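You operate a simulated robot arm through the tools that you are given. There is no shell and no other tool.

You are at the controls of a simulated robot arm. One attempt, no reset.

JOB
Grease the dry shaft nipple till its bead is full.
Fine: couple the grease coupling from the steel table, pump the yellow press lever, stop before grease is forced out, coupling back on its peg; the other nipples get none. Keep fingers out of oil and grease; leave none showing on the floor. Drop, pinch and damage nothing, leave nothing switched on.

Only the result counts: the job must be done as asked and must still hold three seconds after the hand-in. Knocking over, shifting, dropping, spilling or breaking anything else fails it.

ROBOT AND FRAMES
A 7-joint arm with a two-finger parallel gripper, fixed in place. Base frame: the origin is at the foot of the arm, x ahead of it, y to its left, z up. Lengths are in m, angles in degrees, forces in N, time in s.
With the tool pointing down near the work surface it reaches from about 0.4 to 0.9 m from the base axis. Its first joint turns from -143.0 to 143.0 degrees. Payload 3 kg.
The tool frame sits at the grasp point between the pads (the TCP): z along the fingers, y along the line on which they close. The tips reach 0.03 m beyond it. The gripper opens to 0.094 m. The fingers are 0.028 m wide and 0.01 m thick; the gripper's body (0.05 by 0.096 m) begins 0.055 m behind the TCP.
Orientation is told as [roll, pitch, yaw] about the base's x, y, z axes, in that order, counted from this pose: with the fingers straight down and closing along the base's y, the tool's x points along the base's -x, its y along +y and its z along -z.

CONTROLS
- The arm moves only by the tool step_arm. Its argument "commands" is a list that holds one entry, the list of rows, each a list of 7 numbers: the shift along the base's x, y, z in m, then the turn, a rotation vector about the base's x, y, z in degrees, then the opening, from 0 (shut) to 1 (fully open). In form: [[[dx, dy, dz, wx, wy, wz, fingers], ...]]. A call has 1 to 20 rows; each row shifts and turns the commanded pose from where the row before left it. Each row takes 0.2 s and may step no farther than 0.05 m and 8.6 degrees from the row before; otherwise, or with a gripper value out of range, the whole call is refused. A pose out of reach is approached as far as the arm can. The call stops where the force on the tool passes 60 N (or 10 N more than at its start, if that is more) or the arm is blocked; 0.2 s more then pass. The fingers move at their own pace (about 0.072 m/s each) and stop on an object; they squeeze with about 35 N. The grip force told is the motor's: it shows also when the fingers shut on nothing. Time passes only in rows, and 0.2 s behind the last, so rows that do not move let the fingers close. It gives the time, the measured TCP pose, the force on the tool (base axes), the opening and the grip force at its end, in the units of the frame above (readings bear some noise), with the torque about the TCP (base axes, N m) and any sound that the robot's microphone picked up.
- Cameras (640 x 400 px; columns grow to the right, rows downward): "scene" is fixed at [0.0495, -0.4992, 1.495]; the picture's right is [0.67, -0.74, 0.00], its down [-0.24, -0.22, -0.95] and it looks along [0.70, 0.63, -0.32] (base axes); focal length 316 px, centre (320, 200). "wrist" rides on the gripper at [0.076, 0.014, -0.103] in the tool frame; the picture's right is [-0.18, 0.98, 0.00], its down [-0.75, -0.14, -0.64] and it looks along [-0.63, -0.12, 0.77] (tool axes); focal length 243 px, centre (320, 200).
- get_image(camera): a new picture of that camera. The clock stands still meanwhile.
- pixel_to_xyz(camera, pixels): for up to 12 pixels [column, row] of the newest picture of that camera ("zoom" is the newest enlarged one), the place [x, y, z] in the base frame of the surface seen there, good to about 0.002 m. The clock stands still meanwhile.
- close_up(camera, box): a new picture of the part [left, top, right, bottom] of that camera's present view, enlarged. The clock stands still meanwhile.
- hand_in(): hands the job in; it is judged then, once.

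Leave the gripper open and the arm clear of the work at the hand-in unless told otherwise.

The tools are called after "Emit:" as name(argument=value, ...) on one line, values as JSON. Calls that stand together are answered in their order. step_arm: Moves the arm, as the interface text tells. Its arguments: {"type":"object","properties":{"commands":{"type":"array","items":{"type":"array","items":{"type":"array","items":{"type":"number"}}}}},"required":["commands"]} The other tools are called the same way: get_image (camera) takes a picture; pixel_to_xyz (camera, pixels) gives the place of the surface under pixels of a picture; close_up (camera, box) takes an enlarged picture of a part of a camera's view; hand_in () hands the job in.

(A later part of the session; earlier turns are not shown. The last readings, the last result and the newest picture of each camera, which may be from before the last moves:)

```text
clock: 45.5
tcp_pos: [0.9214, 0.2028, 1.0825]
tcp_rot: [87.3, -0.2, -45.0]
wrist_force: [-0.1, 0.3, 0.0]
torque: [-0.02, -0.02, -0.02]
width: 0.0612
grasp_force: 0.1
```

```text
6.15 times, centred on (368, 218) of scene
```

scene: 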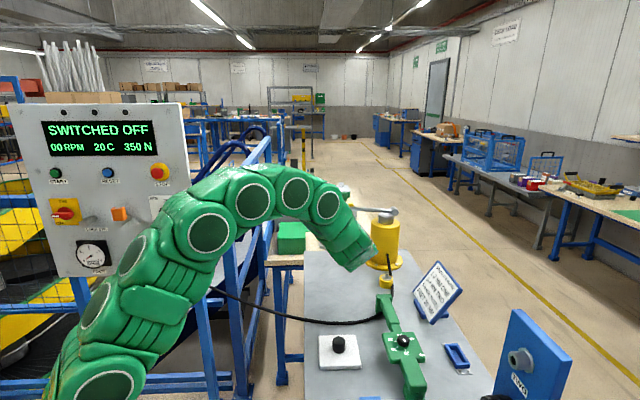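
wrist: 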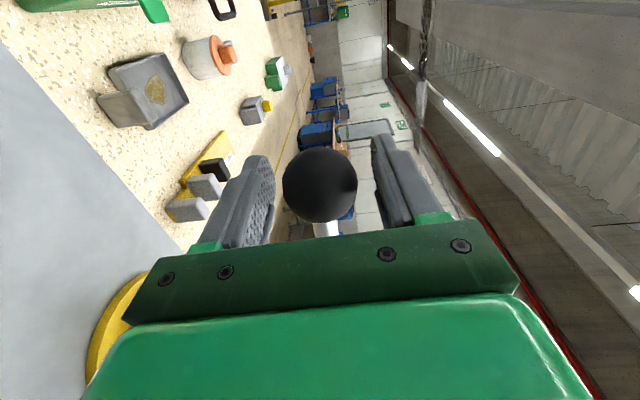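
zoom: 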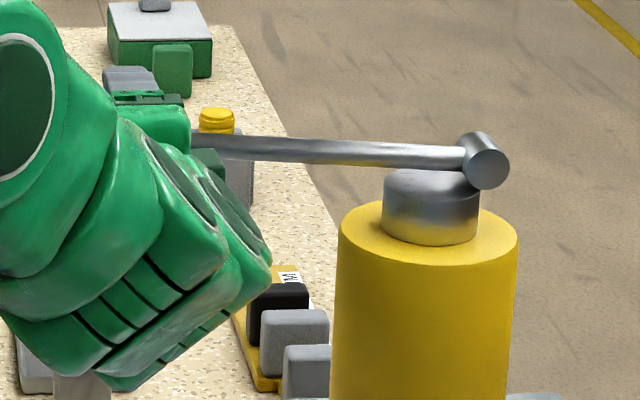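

The ball is caged between the fingers. I'll narrow the gap slightly without squeezing the ball, then raise the lever to about 25° along its arc, watching the force.

Emit:
step_arm(commands=[[[0, 0, 0, 0, 0, 0, 0.5], [0, 0, 0, 0, 0, 0, 0.5], [0.0014, -0.0014, 0.019, 0, 0, 0, 0.5], [0.0028, -0.0028, 0.019, 0, 0, 0, 0.5], [0.0042, -0.0042, 0.019, 0, 0, 0, 0.5], [0.0056, -0.0056, 0.019, 0, 0, 0, 0.5]]])

Emit:
get_image(camera="wrist")

Emit:
get_image(camera="scene")

Emit:
close_up(camera="scene", box=[324, 185, 412, 250])

```text
clock: 46.9
tcp_pos: [0.934, 0.1888, 1.1594]
tcp_rot: [87.2, -0.2, -45.0]
wrist_force: [-1.0, -1.5, -1.4]
torque: [-0.03, 0.01, -0.06]
width: 0.0482
grasp_force: 0.9
```

```text
taken
```

wrist: 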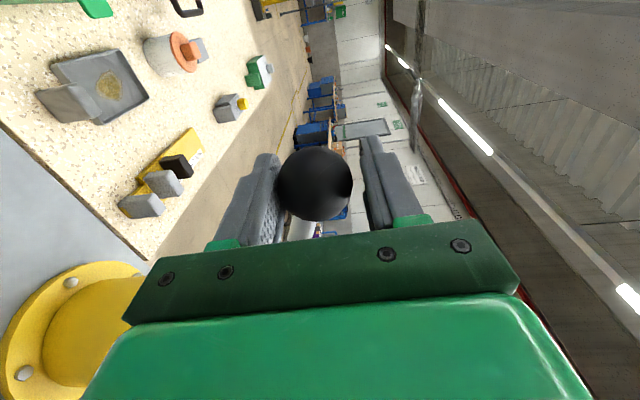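

```text
taken
```

scene: 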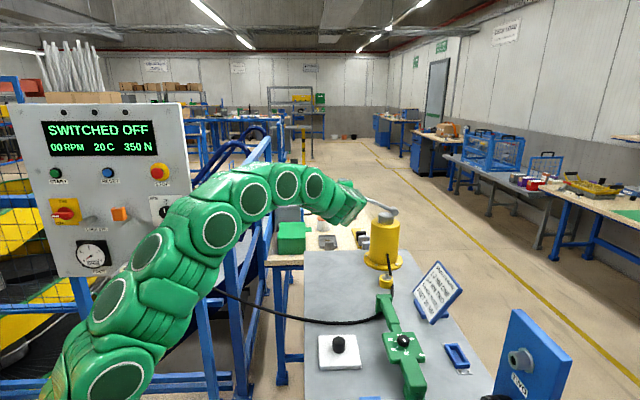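

```text
6.15 times, centred on (368, 218) of scene
```

zoom: 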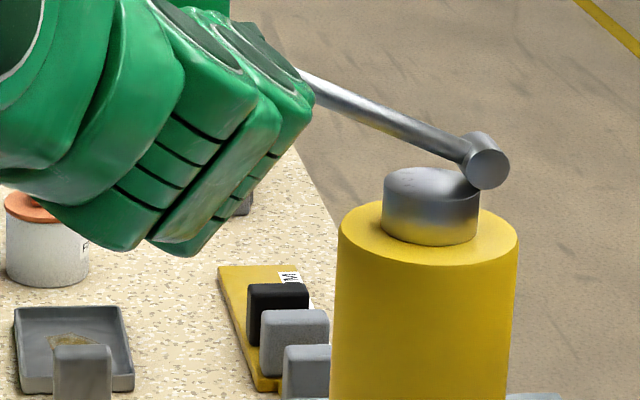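

The lever is up about 25° with no resistance. I'll press it back down along the arc, first half-way, to read the pumping force and any sound.

Emit:
step_arm(commands=[[[-0.004, 0.004, -0.015, 0, 0, 0, 0.5], [-0.0035, 0.0035, -0.015, 0, 0, 0, 0.5], [-0.0028, 0.0028, -0.015, 0, 0, 0, 0.5]]])

Emit:
step_arm(commands=[[[-0.002, 0.002, -0.015, 0, 0, 0, 0.5], [-0.0014, 0.0014, -0.015, 0, 0, 0, 0.5], [-0.0005, 0.0005, -0.01, 0, 0, 0, 0.5]]])

Emit:
close_up(camera="scene", box=[324, 185, 412, 250])

Emit:
get_image(camera="wrist")

Emit:
close_up(camera="scene", box=[110, 220, 230, 300])

```text
clock: 47.7
tcp_pos: [0.9248, 0.1991, 1.113]
tcp_rot: [87.3, -0.2, -45.1]
wrist_force: [0.3, 0.8, 2.4]
torque: [-0.01, -0.02, 0.04]
width: 0.0481
grasp_force: 1.1
```

```text
clock: 48.5
tcp_pos: [0.92, 0.2031, 1.0742]
tcp_rot: [87.3, -0.2, -45.1]
wrist_force: [-0.8, -0.3, 1.8]
torque: [-0.01, -0.02, 0.0]
width: 0.0481
grasp_force: 0.9
```

```text
6.15 times, centred on (368, 218) of scene
```

zoom: 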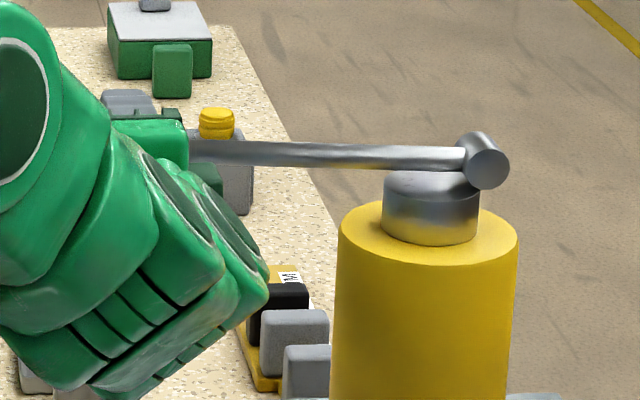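

```text
taken
```

wrist: 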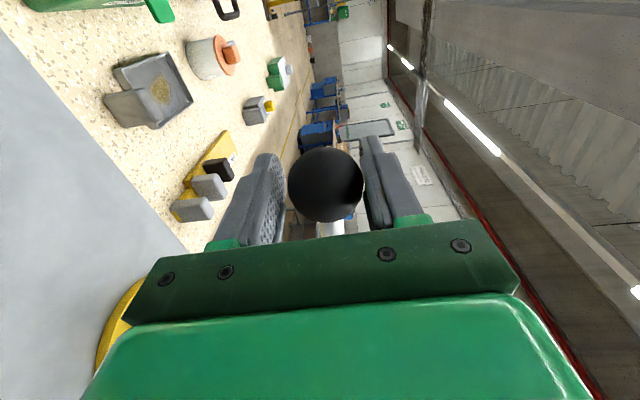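

```text
5.00 times, centred on (170, 260) of scene
```

zoom: 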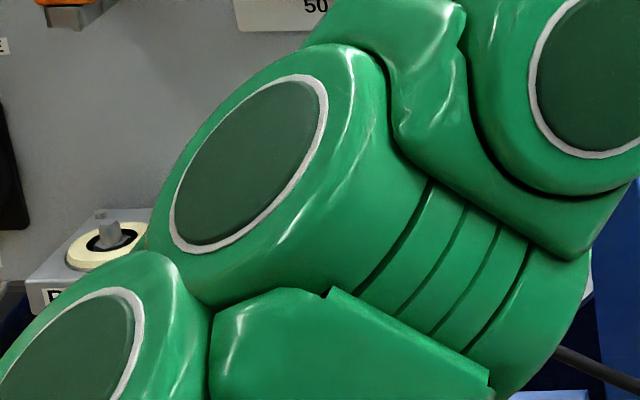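

The down stroke took only about 2 N. I'll finish the last few millimetres to the stop, then withdraw from the ball and move aside to look at the bead.

Emit:
step_arm(commands=[[[0, 0, -0.004, 0, 0, 0, 0.5], [0, 0, -0.003, 0, 0, 0, 0.5]]])

Emit:
step_arm(commands=[[[0, 0, 0.006, 0, 0, 0, 0.6], [0, 0, 0, 0, 0, 0, 0.65], [-0.0237, -0.0237, 0, 0, 0, 0, 0.65], [-0.0237, -0.0237, 0, 0, 0, 0, 0.65], [-0.0237, -0.0237, 0, 0, 0, 0, 0.65], [-0.0237, -0.0237, 0, 0, 0, 0, 0.65], [-0.028, 0.028, 0, 0, 0, 0, 0.65], [-0.03, 0.03, 0, 0, 0, 0, 0.65], [-0.03, 0.03, 0, 0, 0, 0, 0.65], [-0.03, 0.03, 0, 0, 0, 0, 0.65], [-0.03, 0.03, 0, 0, 0, 0, 0.65], [-0.03, 0.03, 0, 0, 0, 0, 0.65]]])

Emit:
get_image(camera="scene")

Emit:
close_up(camera="scene", box=[110, 220, 230, 300])

Emit:
get_image(camera="wrist")

```text
clock: 49.1
tcp_pos: [0.9211, 0.2025, 1.0685]
tcp_rot: [87.4, -0.3, -44.9]
wrist_force: [-1.5, 0.1, 8.3]
torque: [-0.06, -0.1, -0.04]
width: 0.0514
grasp_force: 3.9
```

```text
clock: 51.7
tcp_pos: [0.6464, 0.2853, 1.0736]
tcp_rot: [87.2, -0.3, -45.0]
wrist_force: [-0.3, 0.9, -0.9]
torque: [0.0, -0.03, -0.01]
width: 0.0615
grasp_force: 0.1
```

```text
taken
```

scene: 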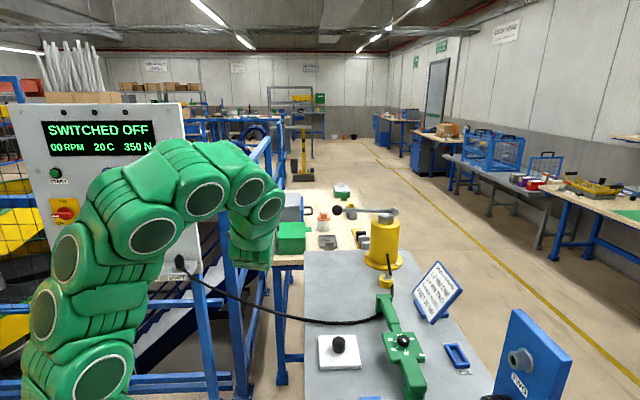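

```text
5.00 times, centred on (170, 260) of scene
```

zoom: 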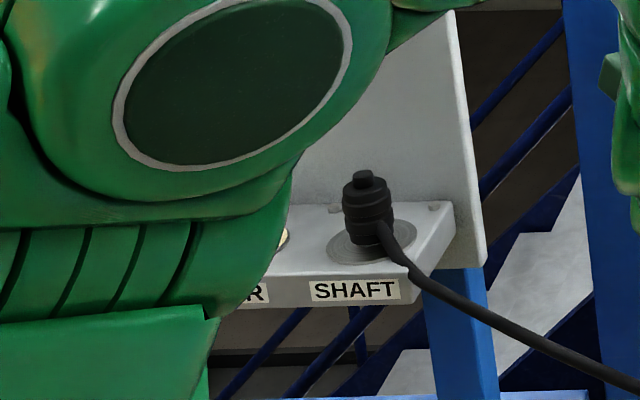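

```text
taken
```

wrist: 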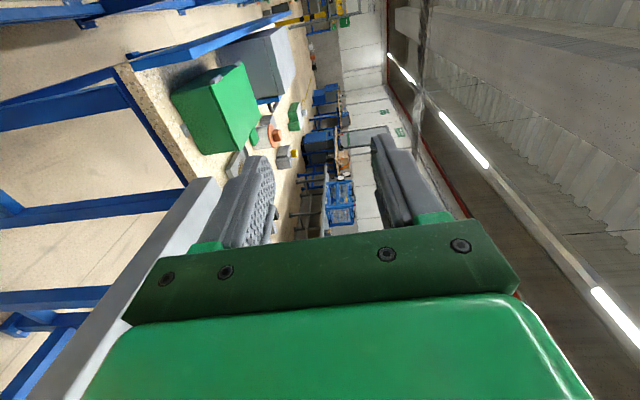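

The shaft nipple is in view. I'll zoom right in to see if any grease has come.

Emit:
close_up(camera="scene", box=[158, 245, 206, 280])

Emit:
close_up(camera="scene", box=[340, 190, 420, 300])

```text
11.43 times, centred on (182, 262) of scene
```

zoom: 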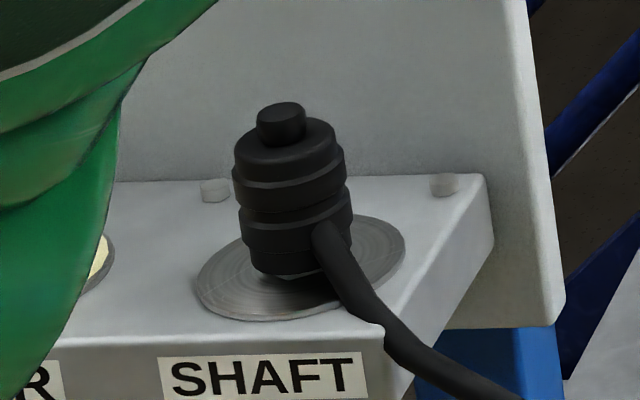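

```text
3.64 times, centred on (380, 245) of scene
```

zoom: 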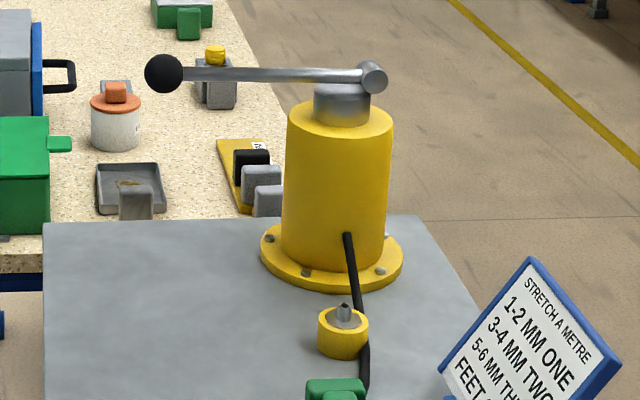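

The disc is still bare after that part stroke, so a fuller stroke is probably needed (or the first only primed it). I'll return along the same path, cage the ball again and raise the lever further, feeling for its upper stop.

Emit:
step_arm(commands=[[[0.03, -0.03, 0, 0, 0, 0, 0.65], [0.03, -0.03, 0, 0, 0, 0, 0.65], [0.03, -0.03, 0, 0, 0, 0, 0.65], [0.03, -0.03, 0, 0, 0, 0, 0.65], [0.03, -0.03, 0, 0, 0, 0, 0.65], [0.028, -0.028, 0, 0, 0, 0, 0.65], [0.0237, 0.0237, 0, 0, 0, 0, 0.65], [0.0237, 0.0237, 0, 0, 0, 0, 0.65], [0.0237, 0.0237, 0, 0, 0, 0, 0.65], [0.0237, 0.0237, 0, 0, 0, 0, 0.65], [0, 0, 0, 0, 0, 0, 0.5], [0, 0, 0, 0, 0, 0, 0.5]]])

Emit:
get_image(camera="wrist")

```text
clock: 54.3
tcp_pos: [0.9211, 0.201, 1.0722]
tcp_rot: [87.3, -0.2, -44.9]
wrist_force: [0.9, -0.3, 0.3]
torque: [0.0, -0.02, 0.03]
width: 0.0469
grasp_force: 0.0
```

```text
taken
```

wrist: 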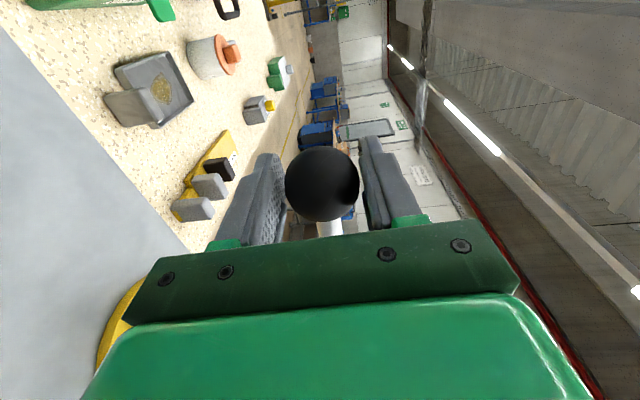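

Caged again. I'll raise along the arc in stages, checking the force for an upper stop.

Emit:
step_arm(commands=[[[0.0014, -0.0014, 0.026, 0, 0, 0, 0.5], [0.003, -0.003, 0.0238, 0, 0, 0, 0.5], [0.0046, -0.0046, 0.0212, 0, 0, 0, 0.5], [0.0062, -0.0062, 0.0204, 0, 0, 0, 0.5]]])

Emit:
step_arm(commands=[[[0.0076, -0.0076, 0.0194, 0, 0, 0, 0.5], [0.009, -0.009, 0.0182, 0, 0, 0, 0.5]]])

Emit:
close_up(camera="scene", box=[324, 165, 412, 250])

Emit:
get_image(camera="wrist")

```text
clock: 55.3
tcp_pos: [0.9361, 0.1878, 1.1654]
tcp_rot: [87.4, -0.2, -45.0]
wrist_force: [1.0, -1.2, -2.1]
torque: [-0.03, -0.01, -0.02]
width: 0.0483
grasp_force: 0.4
```

```text
clock: 55.9
tcp_pos: [0.9523, 0.1715, 1.204]
tcp_rot: [87.4, -0.2, -44.9]
wrist_force: [2.0, -2.9, -4.2]
torque: [-0.04, 0.03, -0.02]
width: 0.0494
grasp_force: 2.3
```

```text
4.71 times, centred on (368, 208) of scene
```

zoom: 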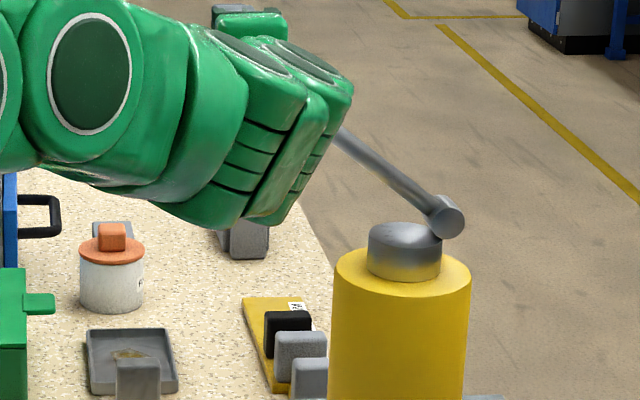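

```text
taken
```

wrist: 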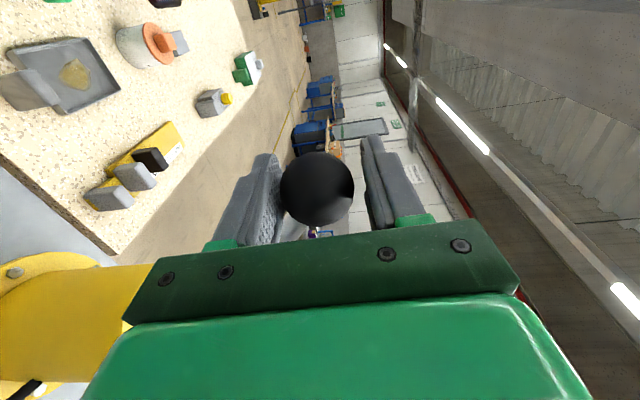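

At about 38° it's still free. I'll go on in small steps toward the upper stop.

Emit:
step_arm(commands=[[[0.0103, -0.0103, 0.0168, 0, 0, 0, 0.5]]])

Emit:
step_arm(commands=[[[0.0115, -0.0115, 0.0155, 0, 0, 0, 0.5]]])

Emit:
get_image(camera="wrist")

Emit:
close_up(camera="scene", box=[324, 165, 412, 250])

```text
clock: 56.3
tcp_pos: [0.9626, 0.161, 1.2213]
tcp_rot: [87.3, -0.1, -44.9]
wrist_force: [-0.9, -3.5, -4.2]
torque: [-0.03, 0.06, 0.04]
width: 0.0492
grasp_force: 2.3
```

```text
clock: 56.7
tcp_pos: [0.9742, 0.1494, 1.235]
tcp_rot: [87.2, -0.2, -44.9]
wrist_force: [-1.8, -0.6, -2.7]
torque: [0.06, 0.04, 0.03]
width: 0.0485
grasp_force: 1.4
```

```text
taken
```

wrist: 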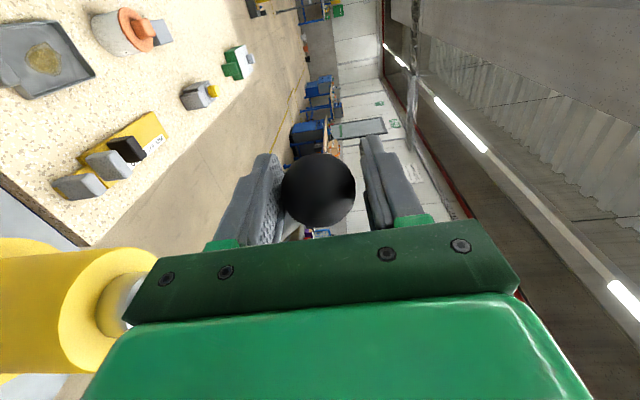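

```text
4.71 times, centred on (368, 208) of scene
```

zoom: 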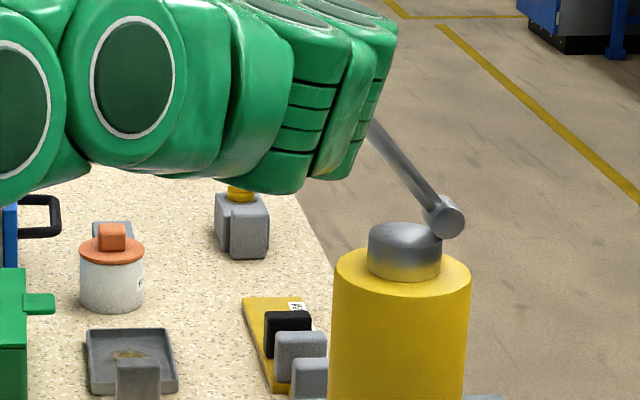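

Around 50° it's still free, which is a generous stroke. I'll press down along the arc, reading the force midway.

Emit:
step_arm(commands=[[[-0.0115, 0.0115, -0.0155, 0, 0, 0, 0.5], [-0.0103, 0.0103, -0.0168, 0, 0, 0, 0.5], [-0.009, 0.009, -0.0182, 0, 0, 0, 0.5], [-0.0076, 0.0076, -0.0194, 0, 0, 0, 0.5]]])

Emit:
step_arm(commands=[[[-0.0062, 0.0062, -0.0204, 0, 0, 0, 0.5], [-0.0046, 0.0046, -0.0212, 0, 0, 0, 0.5], [-0.003, 0.003, -0.0218, 0, 0, 0, 0.5], [-0.0014, 0.0014, -0.0221, 0, 0, 0, 0.5]]])

Emit:
step_arm(commands=[[[0, 0, -0.004, 0, 0, 0, 0.5], [0, 0, -0.004, 0, 0, 0, 0.5]]])

Emit:
close_up(camera="scene", box=[324, 165, 412, 250])

```text
clock: 57.7
tcp_pos: [0.9356, 0.1879, 1.1665]
tcp_rot: [87.2, -0.2, -45.1]
wrist_force: [-0.3, -0.1, 1.7]
torque: [-0.03, -0.05, 0.02]
width: 0.0486
grasp_force: 1.7
```

```text
clock: 58.7
tcp_pos: [0.9206, 0.2028, 1.0789]
tcp_rot: [87.2, -0.2, -44.9]
wrist_force: [-0.3, 0.6, 0.0]
torque: [0.0, -0.03, 0.01]
width: 0.0474
grasp_force: 0.1
```

```text
clock: 59.3
tcp_pos: [0.9194, 0.2017, 1.0717]
tcp_rot: [87.4, -0.2, -44.9]
wrist_force: [-0.7, 0.7, 1.3]
torque: [0.0, -0.06, -0.01]
width: 0.0483
grasp_force: 0.9
```

```text
4.71 times, centred on (368, 208) of scene
```

zoom: 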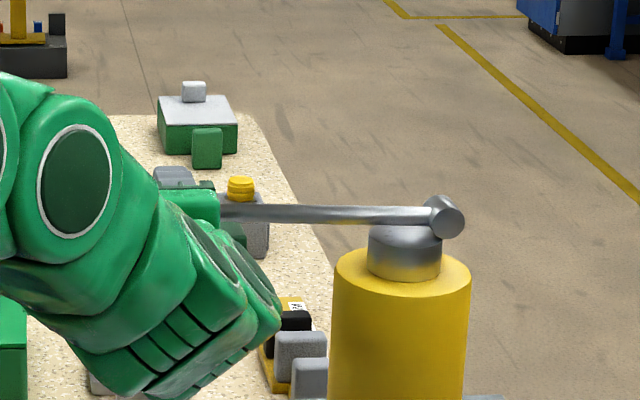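

The lever is nearly down. I'll press the last few millimetres to the stop, then withdraw and look at the bead.

Emit:
step_arm(commands=[[[0, 0, -0.003, 0, 0, 0, 0.5], [0, 0, -0.002, 0, 0, 0, 0.5]]])

Emit:
step_arm(commands=[[[0, 0, 0.005, 0, 0, 0, 0.6], [0, 0, 0, 0, 0, 0, 0.65], [-0.0237, -0.0237, 0, 0, 0, 0, 0.65], [-0.0237, -0.0237, 0, 0, 0, 0, 0.65], [-0.0237, -0.0237, 0, 0, 0, 0, 0.65], [-0.0237, -0.0237, 0, 0, 0, 0, 0.65], [-0.028, 0.028, 0, 0, 0, 0, 0.65], [-0.03, 0.03, 0, 0, 0, 0, 0.65], [-0.03, 0.03, 0, 0, 0, 0, 0.65], [-0.03, 0.03, 0, 0, 0, 0, 0.65], [-0.03, 0.03, 0, 0, 0, 0, 0.65], [-0.03, 0.03, 0, 0, 0, 0, 0.65]]])

Emit:
close_up(camera="scene", box=[158, 245, 206, 280])

Emit:
get_image(camera="scene")

```text
clock: 59.9
tcp_pos: [0.9204, 0.2012, 1.0682]
tcp_rot: [87.5, -0.3, -44.9]
wrist_force: [0.7, -3.3, 12.1]
torque: [0.08, -0.15, 0.1]
width: 0.0535
grasp_force: 5.7
```

```text
clock: 62.5
tcp_pos: [0.6493, 0.2862, 1.0721]
tcp_rot: [87.3, -0.3, -44.9]
wrist_force: [0.2, 0.4, -0.1]
torque: [-0.01, 0.01, 0.0]
width: 0.0614
grasp_force: 0.1
```

```text
11.43 times, centred on (182, 262) of scene
```

zoom: 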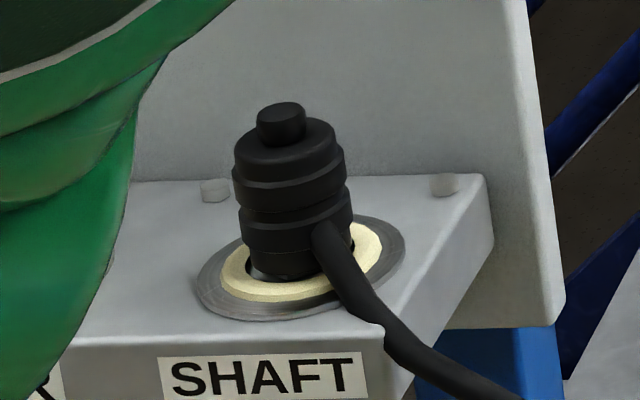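

```text
taken
```

scene: 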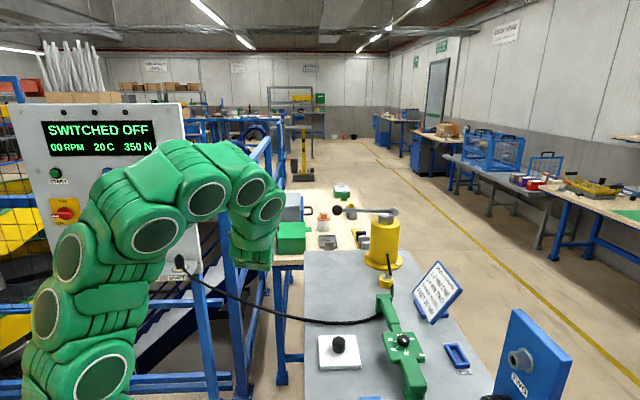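

The bead has appeared: a cream ring spanning zoom columns 221–382 against the disc's 197–405, so radius about 0.024 m. The full neighbours reach about 0.030. I need a bit more, so I'll go back and give a smaller stroke of about 25° to avoid overfilling, then look again.

Emit:
step_arm(commands=[[[0.03, -0.03, 0, 0, 0, 0, 0.65], [0.03, -0.03, 0, 0, 0, 0, 0.65], [0.03, -0.03, 0, 0, 0, 0, 0.65], [0.03, -0.03, 0, 0, 0, 0, 0.65], [0.03, -0.03, 0, 0, 0, 0, 0.65], [0.028, -0.028, 0, 0, 0, 0, 0.65], [0.0237, 0.0237, 0, 0, 0, 0, 0.65], [0.0237, 0.0237, 0, 0, 0, 0, 0.65], [0.0237, 0.0237, 0, 0, 0, 0, 0.65], [0.0237, 0.0237, 0, 0, 0, 0, 0.65], [0, 0, 0, 0, 0, 0, 0.5], [0, 0, 0, 0, 0, 0, 0.5]]])

Emit:
get_image(camera="wrist")

```text
clock: 65.1
tcp_pos: [0.9198, 0.2023, 1.0727]
tcp_rot: [87.3, -0.2, -45.0]
wrist_force: [0.8, 0.3, -0.6]
torque: [0.0, 0.01, 0.02]
width: 0.0471
grasp_force: 0.0
```

```text
taken
```

wrist: 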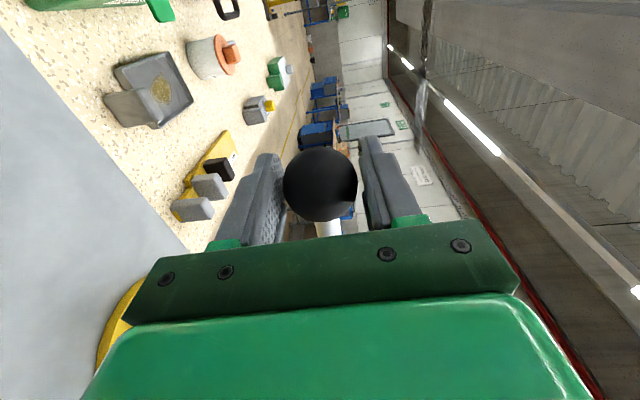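

Caged. I'll repeat a stroke like the first one, up to about 25°, then down to the stop.

Emit:
step_arm(commands=[[[0.0014, -0.0014, 0.024, 0, 0, 0, 0.5], [0.003, -0.003, 0.0225, 0, 0, 0, 0.5], [0.0046, -0.0046, 0.0212, 0, 0, 0, 0.5], [0.005, -0.005, 0.019, 0, 0, 0, 0.5]]])

Emit:
step_arm(commands=[[[-0.005, 0.005, -0.019, 0, 0, 0, 0.5], [-0.0046, 0.0046, -0.0212, 0, 0, 0, 0.5], [-0.003, 0.003, -0.0218, 0, 0, 0, 0.5], [-0.0014, 0.0014, -0.0221, 0, 0, 0, 0.5], [0, 0, -0.004, 0, 0, 0, 0.5], [0, 0, -0.003, 0, 0, 0, 0.5]]])

Emit:
step_arm(commands=[[[0, 0, 0.005, 0, 0, 0, 0.6], [0, 0, 0, 0, 0, 0, 0.65], [-0.0237, -0.0237, 0, 0, 0, 0, 0.65], [-0.0237, -0.0237, 0, 0, 0, 0, 0.65], [-0.0237, -0.0237, 0, 0, 0, 0, 0.65], [-0.0237, -0.0237, 0, 0, 0, 0, 0.65], [-0.028, 0.028, 0, 0, 0, 0, 0.65], [-0.03, 0.03, 0, 0, 0, 0, 0.65], [-0.03, 0.03, 0, 0, 0, 0, 0.65], [-0.03, 0.03, 0, 0, 0, 0, 0.65], [-0.03, 0.03, 0, 0, 0, 0, 0.65], [-0.03, 0.03, 0, 0, 0, 0, 0.65]]])

Emit:
close_up(camera="scene", box=[158, 245, 206, 280])

Emit:
close_up(camera="scene", box=[324, 165, 412, 250])

```text
clock: 66.1
tcp_pos: [0.9354, 0.1874, 1.1591]
tcp_rot: [87.3, -0.2, -45.0]
wrist_force: [-1.3, -2.5, -2.2]
torque: [-0.05, 0.0, -0.03]
width: 0.0483
grasp_force: 1.3
```

```text
clock: 67.5
tcp_pos: [0.9202, 0.2033, 1.068]
tcp_rot: [87.4, -0.2, -45.0]
wrist_force: [-0.8, 1.1, 7.6]
torque: [-0.04, -0.05, 0.01]
width: 0.0508
grasp_force: 3.7
```

```text
clock: 70.1
tcp_pos: [0.6473, 0.2852, 1.0724]
tcp_rot: [87.3, -0.3, -45.0]
wrist_force: [0.3, -1.1, 0.1]
torque: [0.0, 0.0, -0.01]
width: 0.0608
grasp_force: 0.1
```

```text
11.43 times, centred on (182, 262) of scene
```

zoom: 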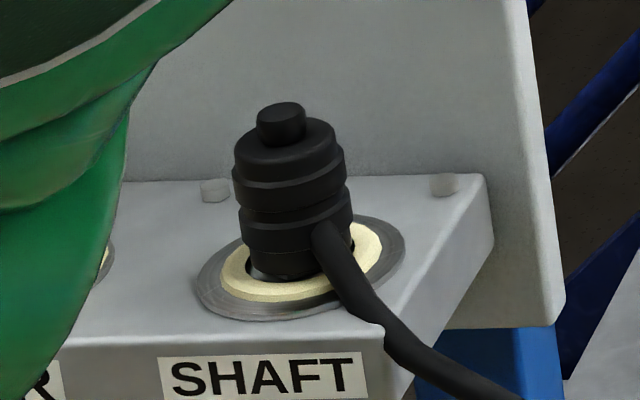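

```text
4.71 times, centred on (368, 208) of scene
```

zoom: 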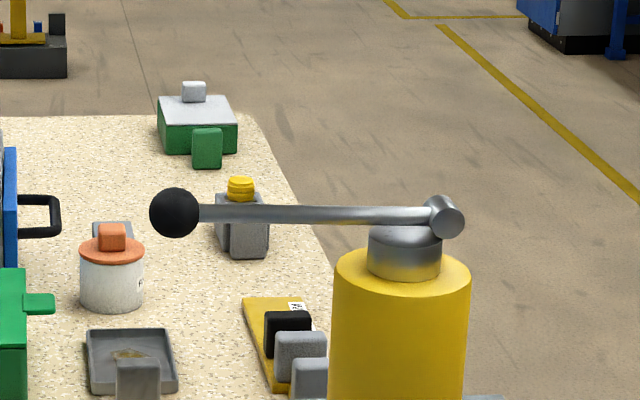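

The bead is unchanged, so the press only delivers on a full stroke. I'll do exactly one more full stroke up to about 50° and down to the stop, then inspect.

Emit:
step_arm(commands=[[[0.03, -0.03, 0, 0, 0, 0, 0.65], [0.03, -0.03, 0, 0, 0, 0, 0.65], [0.03, -0.03, 0, 0, 0, 0, 0.65], [0.03, -0.03, 0, 0, 0, 0, 0.65], [0.03, -0.03, 0, 0, 0, 0, 0.65], [0.028, -0.028, 0, 0, 0, 0, 0.65], [0.0237, 0.0237, 0, 0, 0, 0, 0.65], [0.0237, 0.0237, 0, 0, 0, 0, 0.65], [0.0237, 0.0237, 0, 0, 0, 0, 0.65], [0.0237, 0.0237, 0, 0, 0, 0, 0.65], [0, 0, 0, 0, 0, 0, 0.5], [0, 0, 0, 0, 0, 0, 0.5]]])

Emit:
get_image(camera="wrist")

```text
clock: 72.7
tcp_pos: [0.9183, 0.2004, 1.0721]
tcp_rot: [87.5, -0.2, -45.0]
wrist_force: [1.0, -0.1, 0.2]
torque: [-0.01, 0.02, 0.01]
width: 0.0471
grasp_force: 0.0
```

```text
taken
```

wrist: 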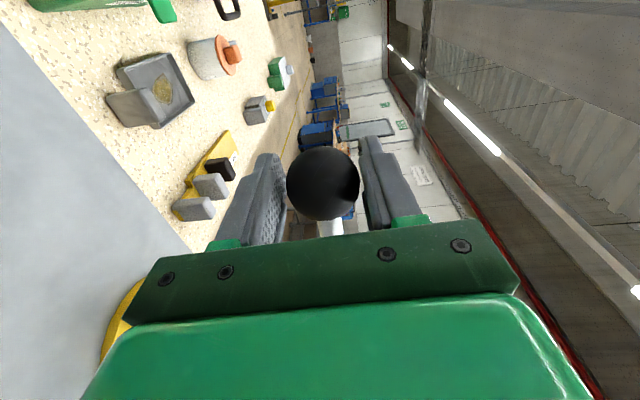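

The ball is caged. I'll raise it along the arc to about 50° in two stages.

Emit:
step_arm(commands=[[[0.0014, -0.0014, 0.026, 0, 0, 0, 0.5], [0.003, -0.003, 0.0238, 0, 0, 0, 0.5], [0.0046, -0.0046, 0.0212, 0, 0, 0, 0.5], [0.0062, -0.0062, 0.0204, 0, 0, 0, 0.5]]])

Emit:
step_arm(commands=[[[0.0076, -0.0076, 0.0194, 0, 0, 0, 0.5], [0.009, -0.009, 0.0182, 0, 0, 0, 0.5], [0.0103, -0.0103, 0.0168, 0, 0, 0, 0.5], [0.0115, -0.0115, 0.0155, 0, 0, 0, 0.5]]])

Emit:
get_image(camera="wrist")

```text
clock: 73.7
tcp_pos: [0.9361, 0.1871, 1.1643]
tcp_rot: [87.2, -0.2, -45.0]
wrist_force: [0.4, -2.0, -2.3]
torque: [-0.04, 0.01, -0.05]
width: 0.0484
grasp_force: 0.8
```

```text
clock: 74.7
tcp_pos: [0.9733, 0.1501, 1.2327]
tcp_rot: [87.3, -0.2, -44.9]
wrist_force: [-1.9, 2.5, -1.3]
torque: [0.03, 0.03, 0.02]
width: 0.0477
grasp_force: 0.3
```

```text
taken
```

wrist: 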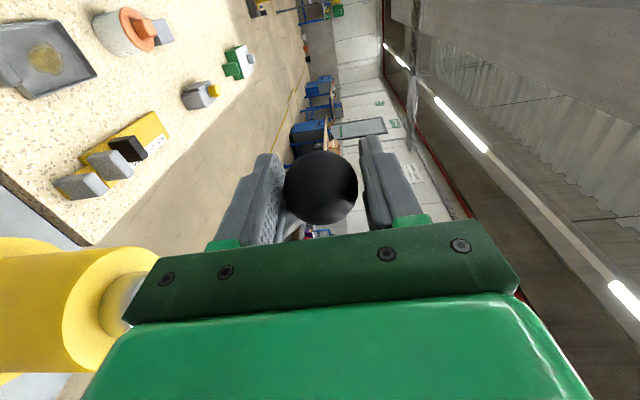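

The lever is up as before. I'll press it down along the arc to the stop, then withdraw and look.

Emit:
step_arm(commands=[[[-0.0115, 0.0115, -0.0155, 0, 0, 0, 0.5], [-0.0103, 0.0103, -0.0168, 0, 0, 0, 0.5], [-0.009, 0.009, -0.0182, 0, 0, 0, 0.5], [-0.0076, 0.0076, -0.0194, 0, 0, 0, 0.5], [-0.0062, 0.0062, -0.0204, 0, 0, 0, 0.5], [-0.0046, 0.0046, -0.0212, 0, 0, 0, 0.5], [-0.003, 0.003, -0.0218, 0, 0, 0, 0.5], [-0.0014, 0.0014, -0.0221, 0, 0, 0, 0.5], [0, 0, -0.004, 0, 0, 0, 0.5], [0, 0, -0.004, 0, 0, 0, 0.5]]])

Emit:
step_arm(commands=[[[0, 0, -0.003, 0, 0, 0, 0.5], [0, 0, -0.002, 0, 0, 0, 0.5]]])

Emit:
step_arm(commands=[[[0, 0, 0.005, 0, 0, 0, 0.6], [0, 0, 0, 0, 0, 0, 0.65], [-0.0237, -0.0237, 0, 0, 0, 0, 0.65], [-0.0237, -0.0237, 0, 0, 0, 0, 0.65], [-0.0237, -0.0237, 0, 0, 0, 0, 0.65], [-0.0237, -0.0237, 0, 0, 0, 0, 0.65], [-0.028, 0.028, 0, 0, 0, 0, 0.65], [-0.03, 0.03, 0, 0, 0, 0, 0.65], [-0.03, 0.03, 0, 0, 0, 0, 0.65], [-0.03, 0.03, 0, 0, 0, 0, 0.65], [-0.03, 0.03, 0, 0, 0, 0, 0.65], [-0.03, 0.03, 0, 0, 0, 0, 0.65]]])

Emit:
close_up(camera="scene", box=[158, 245, 206, 280])

Emit:
close_up(camera="scene", box=[324, 165, 412, 250])

```text
clock: 76.9
tcp_pos: [0.9198, 0.2031, 1.0694]
tcp_rot: [87.3, -0.2, -45.0]
wrist_force: [-1.4, -0.7, 3.5]
torque: [-0.01, -0.08, -0.04]
width: 0.0485
grasp_force: 1.0
```

```text
clock: 77.5
tcp_pos: [0.9201, 0.2018, 1.0655]
tcp_rot: [87.4, -0.1, -45.1]
wrist_force: [-2.0, -8.3, 15.5]
torque: [0.15, -0.27, 0.1]
width: 0.0556
grasp_force: 7.6
```

```text
clock: 80.1
tcp_pos: [0.6463, 0.2836, 1.0713]
tcp_rot: [87.3, -0.3, -44.9]
wrist_force: [-0.5, 0.3, -0.4]
torque: [0.01, 0.0, 0.0]
width: 0.0608
grasp_force: 0.0
```

```text
11.43 times, centred on (182, 262) of scene
```

zoom: 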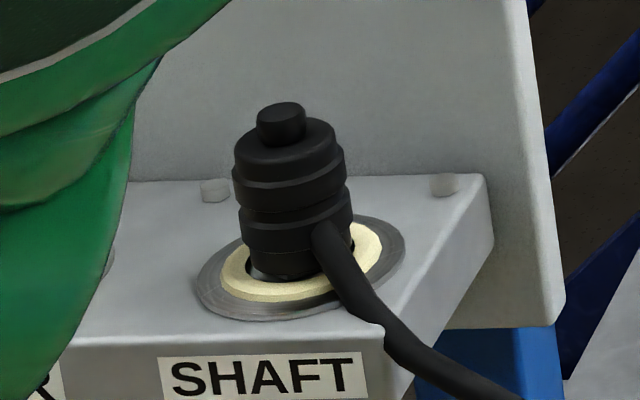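

```text
4.71 times, centred on (368, 208) of scene
```

zoom: 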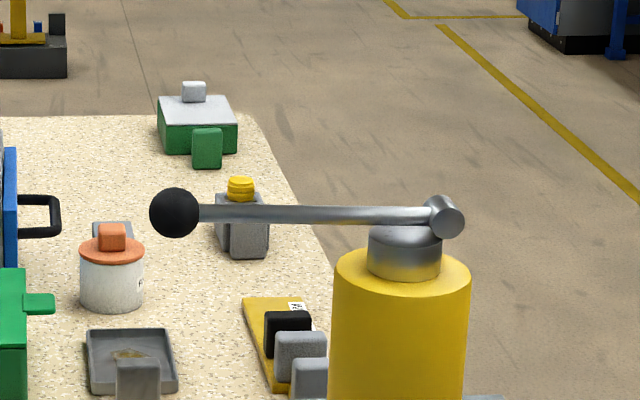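

The bead looks unchanged (still columns 221–382) after this stroke. Before pumping again I'll check whether it's just slow or whether grease went somewhere else: the nipple, the shelf edge, the hose, the peg and the floor.

Emit:
close_up(camera="scene", box=[168, 255, 196, 275])

Emit:
close_up(camera="scene", box=[130, 240, 330, 400])

Emit:
close_up(camera="scene", box=[350, 190, 430, 300])

```text
16.00 times, centred on (182, 265) of scene
```

zoom: 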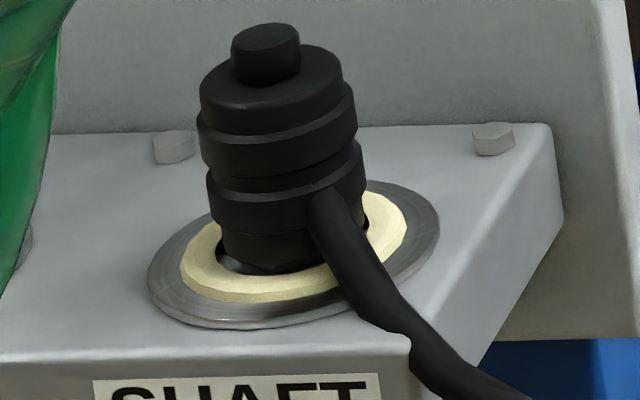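

```text
2.50 times, centred on (230, 320) of scene
```

zoom: 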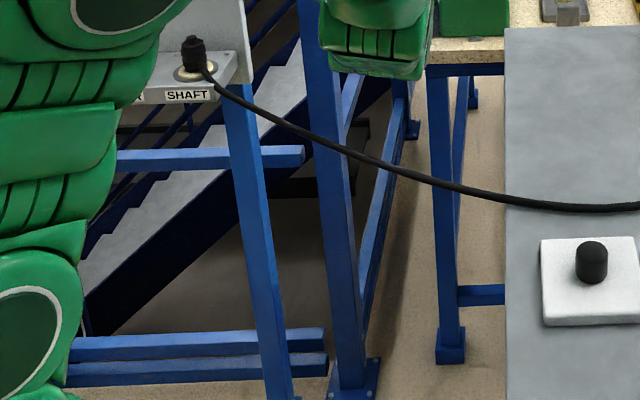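

```text
3.64 times, centred on (390, 245) of scene
```

zoom: 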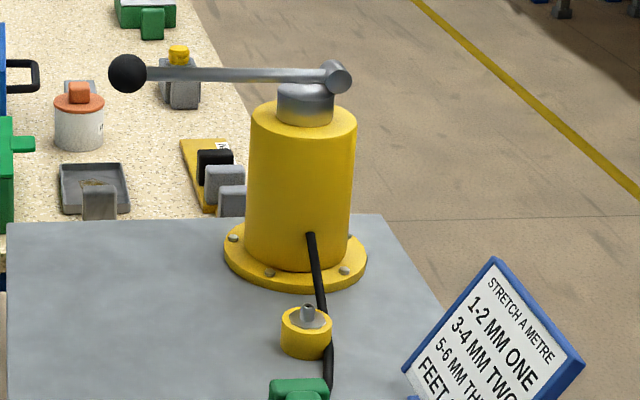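

No leak shows anywhere; the bead is simply still part size. The last stroke may have just missed the press's full upper position, so I'll return and raise further this time, measuring the ball at the top.

Emit:
step_arm(commands=[[[0.03, -0.03, 0, 0, 0, 0, 0.65], [0.03, -0.03, 0, 0, 0, 0, 0.65], [0.03, -0.03, 0, 0, 0, 0, 0.65], [0.03, -0.03, 0, 0, 0, 0, 0.65], [0.03, -0.03, 0, 0, 0, 0, 0.65], [0.028, -0.028, 0, 0, 0, 0, 0.65], [0.0237, 0.0237, 0, 0, 0, 0, 0.65], [0.0237, 0.0237, 0, 0, 0, 0, 0.65], [0.0237, 0.0237, 0, 0, 0, 0, 0.65], [0.0237, 0.0237, 0, 0, 0, 0, 0.65], [0, 0, 0, 0, 0, 0, 0.5], [0, 0, 0, 0, 0, 0, 0.5]]])

Emit:
step_arm(commands=[[[0.0014, -0.0014, 0.026, 0, 0, 0, 0.5], [0.003, -0.003, 0.0238, 0, 0, 0, 0.5], [0.0046, -0.0046, 0.0212, 0, 0, 0, 0.5], [0.0062, -0.0062, 0.0204, 0, 0, 0, 0.5]]])

Emit:
step_arm(commands=[[[0.0076, -0.0076, 0.0194, 0, 0, 0, 0.5], [0.009, -0.009, 0.0182, 0, 0, 0, 0.5], [0.0103, -0.0103, 0.0168, 0, 0, 0, 0.5], [0.0115, -0.0115, 0.0155, 0, 0, 0, 0.5]]])

Emit:
get_image(camera="wrist")

Emit:
pixel_to_xyz(camera="wrist", pixels=[[318, 188], [318, 170], [300, 188], [340, 188], [318, 210], [318, 155]])

```text
clock: 82.7
tcp_pos: [0.9208, 0.2027, 1.0716]
tcp_rot: [87.3, -0.2, -45.0]
wrist_force: [0.2, -0.3, -0.5]
torque: [0.01, -0.02, 0.04]
width: 0.047
grasp_force: 0.3
```

```text
clock: 83.7
tcp_pos: [0.9355, 0.1884, 1.1622]
tcp_rot: [87.3, -0.4, -45.0]
wrist_force: [-0.2, -1.9, -2.1]
torque: [-0.07, 0.01, -0.04]
width: 0.0485
grasp_force: 1.4
```

```text
clock: 84.7
tcp_pos: [0.9739, 0.1496, 1.2304]
tcp_rot: [87.3, -0.2, -44.9]
wrist_force: [-3.5, 0.3, -1.8]
torque: [0.01, 0.04, 0.03]
width: 0.0476
grasp_force: 0.7
```

```text
taken
```

wrist: 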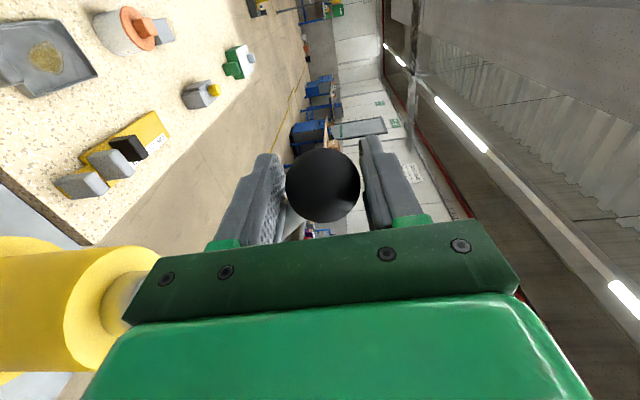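

```text
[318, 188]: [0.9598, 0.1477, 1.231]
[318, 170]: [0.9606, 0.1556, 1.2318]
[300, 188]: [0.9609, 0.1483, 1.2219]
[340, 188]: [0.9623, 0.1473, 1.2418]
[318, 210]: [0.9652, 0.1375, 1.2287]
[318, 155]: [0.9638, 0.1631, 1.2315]
```

The ball is at z 1.232, about 52°. I'll go higher in single steps until I feel the upper stop or reach about 62°.

Emit:
step_arm(commands=[[[0.0125, -0.0125, 0.0134, 0, 0, 0, 0.5]]])

Emit:
step_arm(commands=[[[0.0068, -0.0068, 0.006, 0, 0, 0, 0.5]]])

Emit:
get_image(camera="wrist")

Emit:
close_up(camera="scene", box=[324, 150, 412, 250])

```text
clock: 85.1
tcp_pos: [0.9843, 0.147, 1.2371]
tcp_rot: [86.8, 0.1, -44.0]
wrist_force: [-6.4, 3.7, -10.1]
torque: [0.11, 0.35, -0.08]
width: 0.0527
grasp_force: 5.0
stopped in row 1: the force on the tool passed its limit at 73 N (the readings are from after the stop); the commanded pose is now the measured one
```

```text
clock: 85.5
tcp_pos: [0.9868, 0.1488, 1.2384]
tcp_rot: [86.5, 0.0, -43.2]
wrist_force: [-11.3, 4.0, -14.2]
torque: [0.2, 0.48, -0.21]
width: 0.0551
grasp_force: 6.9
stopped in row 1: the force on the tool passed its limit at 77 N (the readings are from after the stop); the commanded pose is now the measured one
```

```text
taken
```

wrist: 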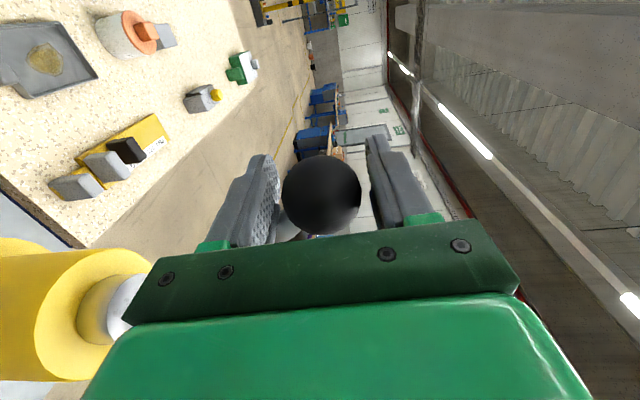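

```text
4.00 times, centred on (368, 200) of scene
```

zoom: 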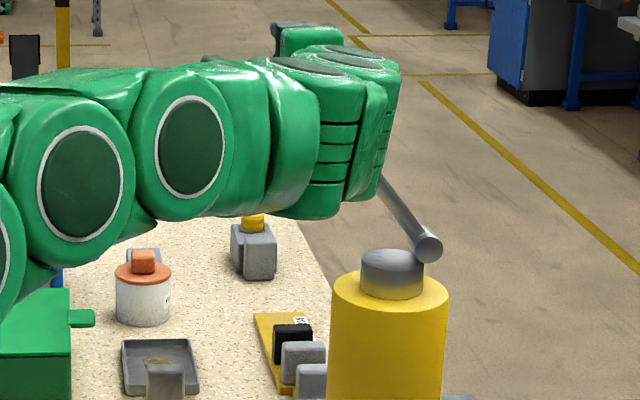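

That's the upper stop, at about 53° (force rose to 73–77 N and I stopped). I'll ease off it at once and press all the way down along the arc with a pause midway.

Emit:
step_arm(commands=[[[-0.0129, 0.0006, -0.0035, 0, 0, -1.8, 0.5], [-0.0115, 0.0115, -0.0155, 0, 0, 0, 0.5], [-0.0103, 0.0103, -0.0168, 0, 0, 0, 0.5], [-0.009, 0.009, -0.0182, 0, 0, 0, 0.5], [-0.0076, 0.0076, -0.0194, 0, 0, 0, 0.5]]])

Emit:
get_image(camera="wrist")

```text
clock: 86.7
tcp_pos: [0.9352, 0.1861, 1.1671]
tcp_rot: [86.7, -0.1, -45.2]
wrist_force: [-0.7, 0.5, 3.4]
torque: [-0.01, -0.06, 0.05]
width: 0.0488
grasp_force: 1.4
```

```text
taken
```

wrist: 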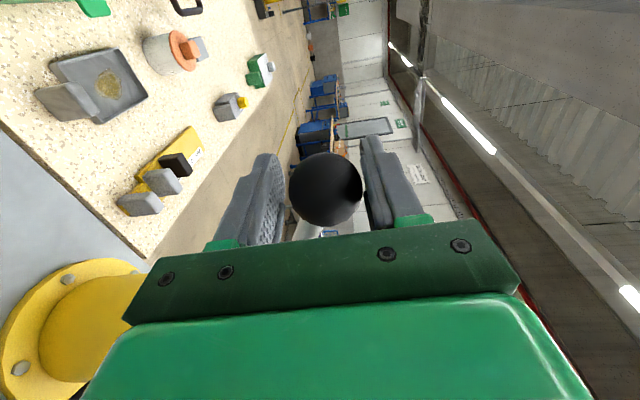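

The ball is following down under the upper finger. I'll finish the stroke to the stop, withdraw and look.

Emit:
step_arm(commands=[[[-0.0062, 0.0062, -0.0204, 0, 0, 0, 0.5], [-0.0046, 0.0046, -0.0212, 0, 0, 0, 0.5], [-0.003, 0.003, -0.0218, 0, 0, 0, 0.5], [-0.0014, 0.0014, -0.0221, 0, 0, 0, 0.5], [0, 0, -0.004, 0, 0, 0, 0.5], [0, 0, -0.004, 0, 0, 0, 0.5]]])

Emit:
step_arm(commands=[[[0, 0, -0.003, 0, 0, 0, 0.5], [0, 0, -0.002, 0, 0, 0, 0.5]]])

Emit:
step_arm(commands=[[[0, 0, 0.005, 0, 0, 0, 0.6], [0, 0, 0, 0, 0, 0, 0.65], [-0.0237, -0.0237, 0, 0, 0, 0, 0.65], [-0.0237, -0.0237, 0, 0, 0, 0, 0.65], [-0.0237, -0.0237, 0, 0, 0, 0, 0.65], [-0.0237, -0.0237, 0, 0, 0, 0, 0.65], [-0.028, 0.028, 0, 0, 0, 0, 0.65], [-0.03, 0.03, 0, 0, 0, 0, 0.65], [-0.03, 0.03, 0, 0, 0, 0, 0.65], [-0.03, 0.03, 0, 0, 0, 0, 0.65], [-0.03, 0.03, 0, 0, 0, 0, 0.65], [-0.03, 0.03, 0, 0, 0, 0, 0.65]]])

Emit:
close_up(camera="scene", box=[158, 245, 206, 280])

Emit:
close_up(camera="scene", box=[324, 165, 412, 250])

```text
clock: 88.1
tcp_pos: [0.9213, 0.2001, 1.0734]
tcp_rot: [86.6, -0.1, -45.2]
wrist_force: [-1.1, -0.6, 1.3]
torque: [-0.02, -0.04, 0.0]
width: 0.0483
grasp_force: 0.6
```

```text
clock: 88.7
tcp_pos: [0.9203, 0.2019, 1.0687]
tcp_rot: [86.7, -0.1, -45.2]
wrist_force: [-0.9, -2.5, 5.8]
torque: [0.11, -0.08, -0.03]
width: 0.0498
grasp_force: 2.8
```

```text
clock: 91.3
tcp_pos: [0.6456, 0.2863, 1.0737]
tcp_rot: [86.7, -0.1, -45.1]
wrist_force: [-0.3, 1.0, -0.3]
torque: [0.02, 0.01, 0.03]
width: 0.0609
grasp_force: 0.1
```

```text
11.43 times, centred on (182, 262) of scene
```

zoom: 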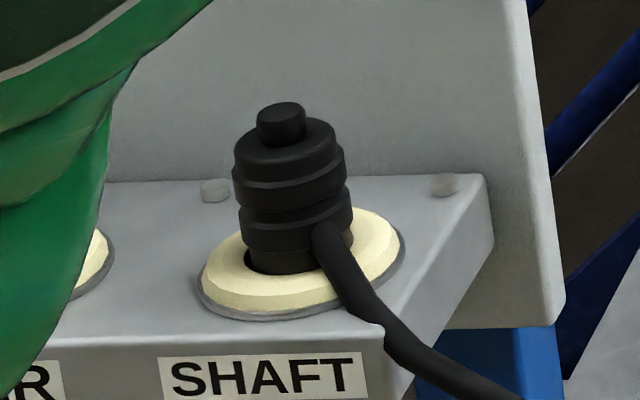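

```text
4.71 times, centred on (368, 208) of scene
```

zoom: 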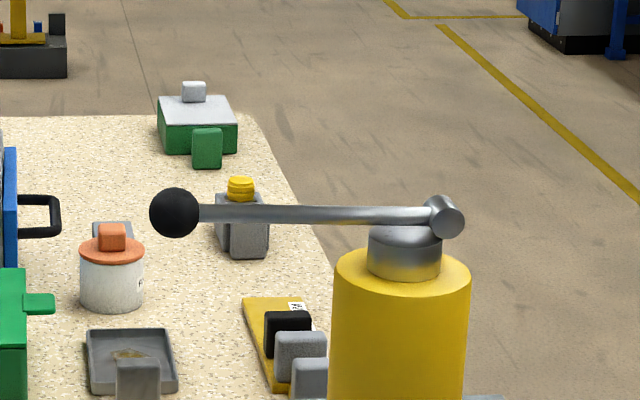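

The bead is now full: it spans columns 201–400 on the 197–405 disc, just like its neighbours, with no squeeze-out. Pumping stops here, and the lever is back on its rest. Next I'll turn the tool back: unroll 90°, then untilt to 30°, before fetching the coupling.

Emit:
step_arm(commands=[[[0, 0, 0.002, -5.785, -5.764, 0.471, 0.65], [0, 0, 0.002, -5.785, -5.764, 0.471, 0.65], [0, 0, 0.002, -5.785, -5.764, 0.471, 0.65], [0, 0, 0.002, -5.785, -5.764, 0.471, 0.65], [0, 0, 0.002, -5.785, -5.764, 0.471, 0.65], [0, 0, 0.002, -5.785, -5.764, 0.471, 0.65], [0, 0, 0.002, -5.785, -5.764, 0.471, 0.65], [0, 0, 0.002, -5.785, -5.764, 0.471, 0.65], [0, 0, 0.002, -5.785, -5.764, 0.471, 0.65], [0, 0, 0.002, -5.785, -5.764, 0.471, 0.65], [0, 0, 0.002, -5.785, -5.764, 0.471, 0.65]]])

Emit:
get_image(camera="scene")

```text
clock: 93.7
tcp_pos: [0.6478, 0.2856, 1.0967]
tcp_rot: [-3.9, -86.6, 48.5]
wrist_force: [0.2, 0.6, 0.1]
torque: [-0.04, 0.0, -0.02]
width: 0.0609
grasp_force: 0.0
```

```text
taken
```

scene: 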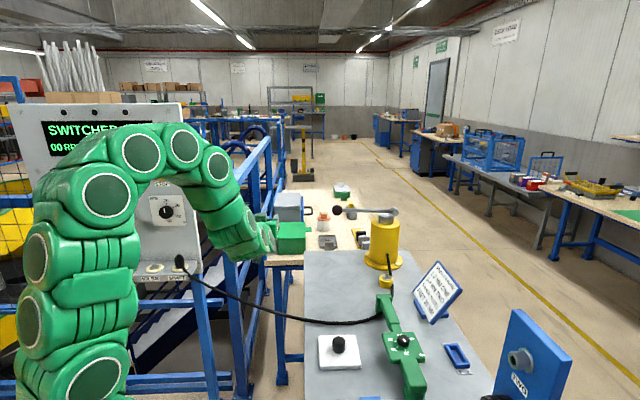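

The unroll is done, and all three nipples are visible now. I'll compare their beads closely, then untilt.

Emit:
close_up(camera="scene", box=[140, 248, 204, 288])

Emit:
pixel_to_xyz(camera="zoom", pixels=[[100, 230], [130, 235], [170, 215], [350, 235], [365, 245], [335, 220], [460, 195], [400, 250], [390, 180], [395, 150]])

Emit:
step_arm(commands=[[[0, 0, 0, -5.728, 5.728, 0, 0.65], [0, 0, 0, -5.728, 5.728, 0, 0.65], [0, 0, 0, -5.728, 5.728, 0, 0.65], [0, 0, 0, -5.728, 5.728, 0, 0.65], [0, 0, 0, -5.728, 5.728, 0, 0.65], [0, 0, 0, -5.728, 5.728, 0, 0.65], [0, 0, 0, -5.65, 5.65, 0, 0.65]]])

```text
10.00 times, centred on (172, 268) of scene
```

zoom: 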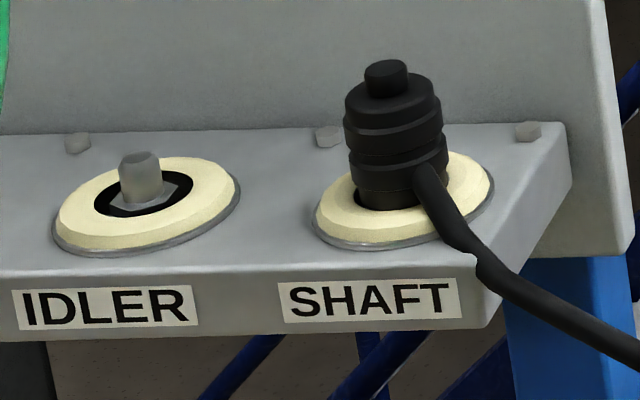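

```text
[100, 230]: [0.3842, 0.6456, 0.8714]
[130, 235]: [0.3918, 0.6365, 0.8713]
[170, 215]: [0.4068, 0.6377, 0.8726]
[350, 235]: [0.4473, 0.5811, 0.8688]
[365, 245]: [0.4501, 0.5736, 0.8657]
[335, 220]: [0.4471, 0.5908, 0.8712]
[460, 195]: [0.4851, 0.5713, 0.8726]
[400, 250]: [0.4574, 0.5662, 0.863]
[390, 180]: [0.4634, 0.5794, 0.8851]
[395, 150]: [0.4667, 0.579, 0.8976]
```

```text
clock: 95.3
tcp_pos: [0.6467, 0.2846, 1.0948]
tcp_rot: [-0.1, -29.9, 45.2]
wrist_force: [1.6, -0.6, 0.1]
torque: [-0.02, -0.01, -0.03]
width: 0.061
grasp_force: 0.0
```

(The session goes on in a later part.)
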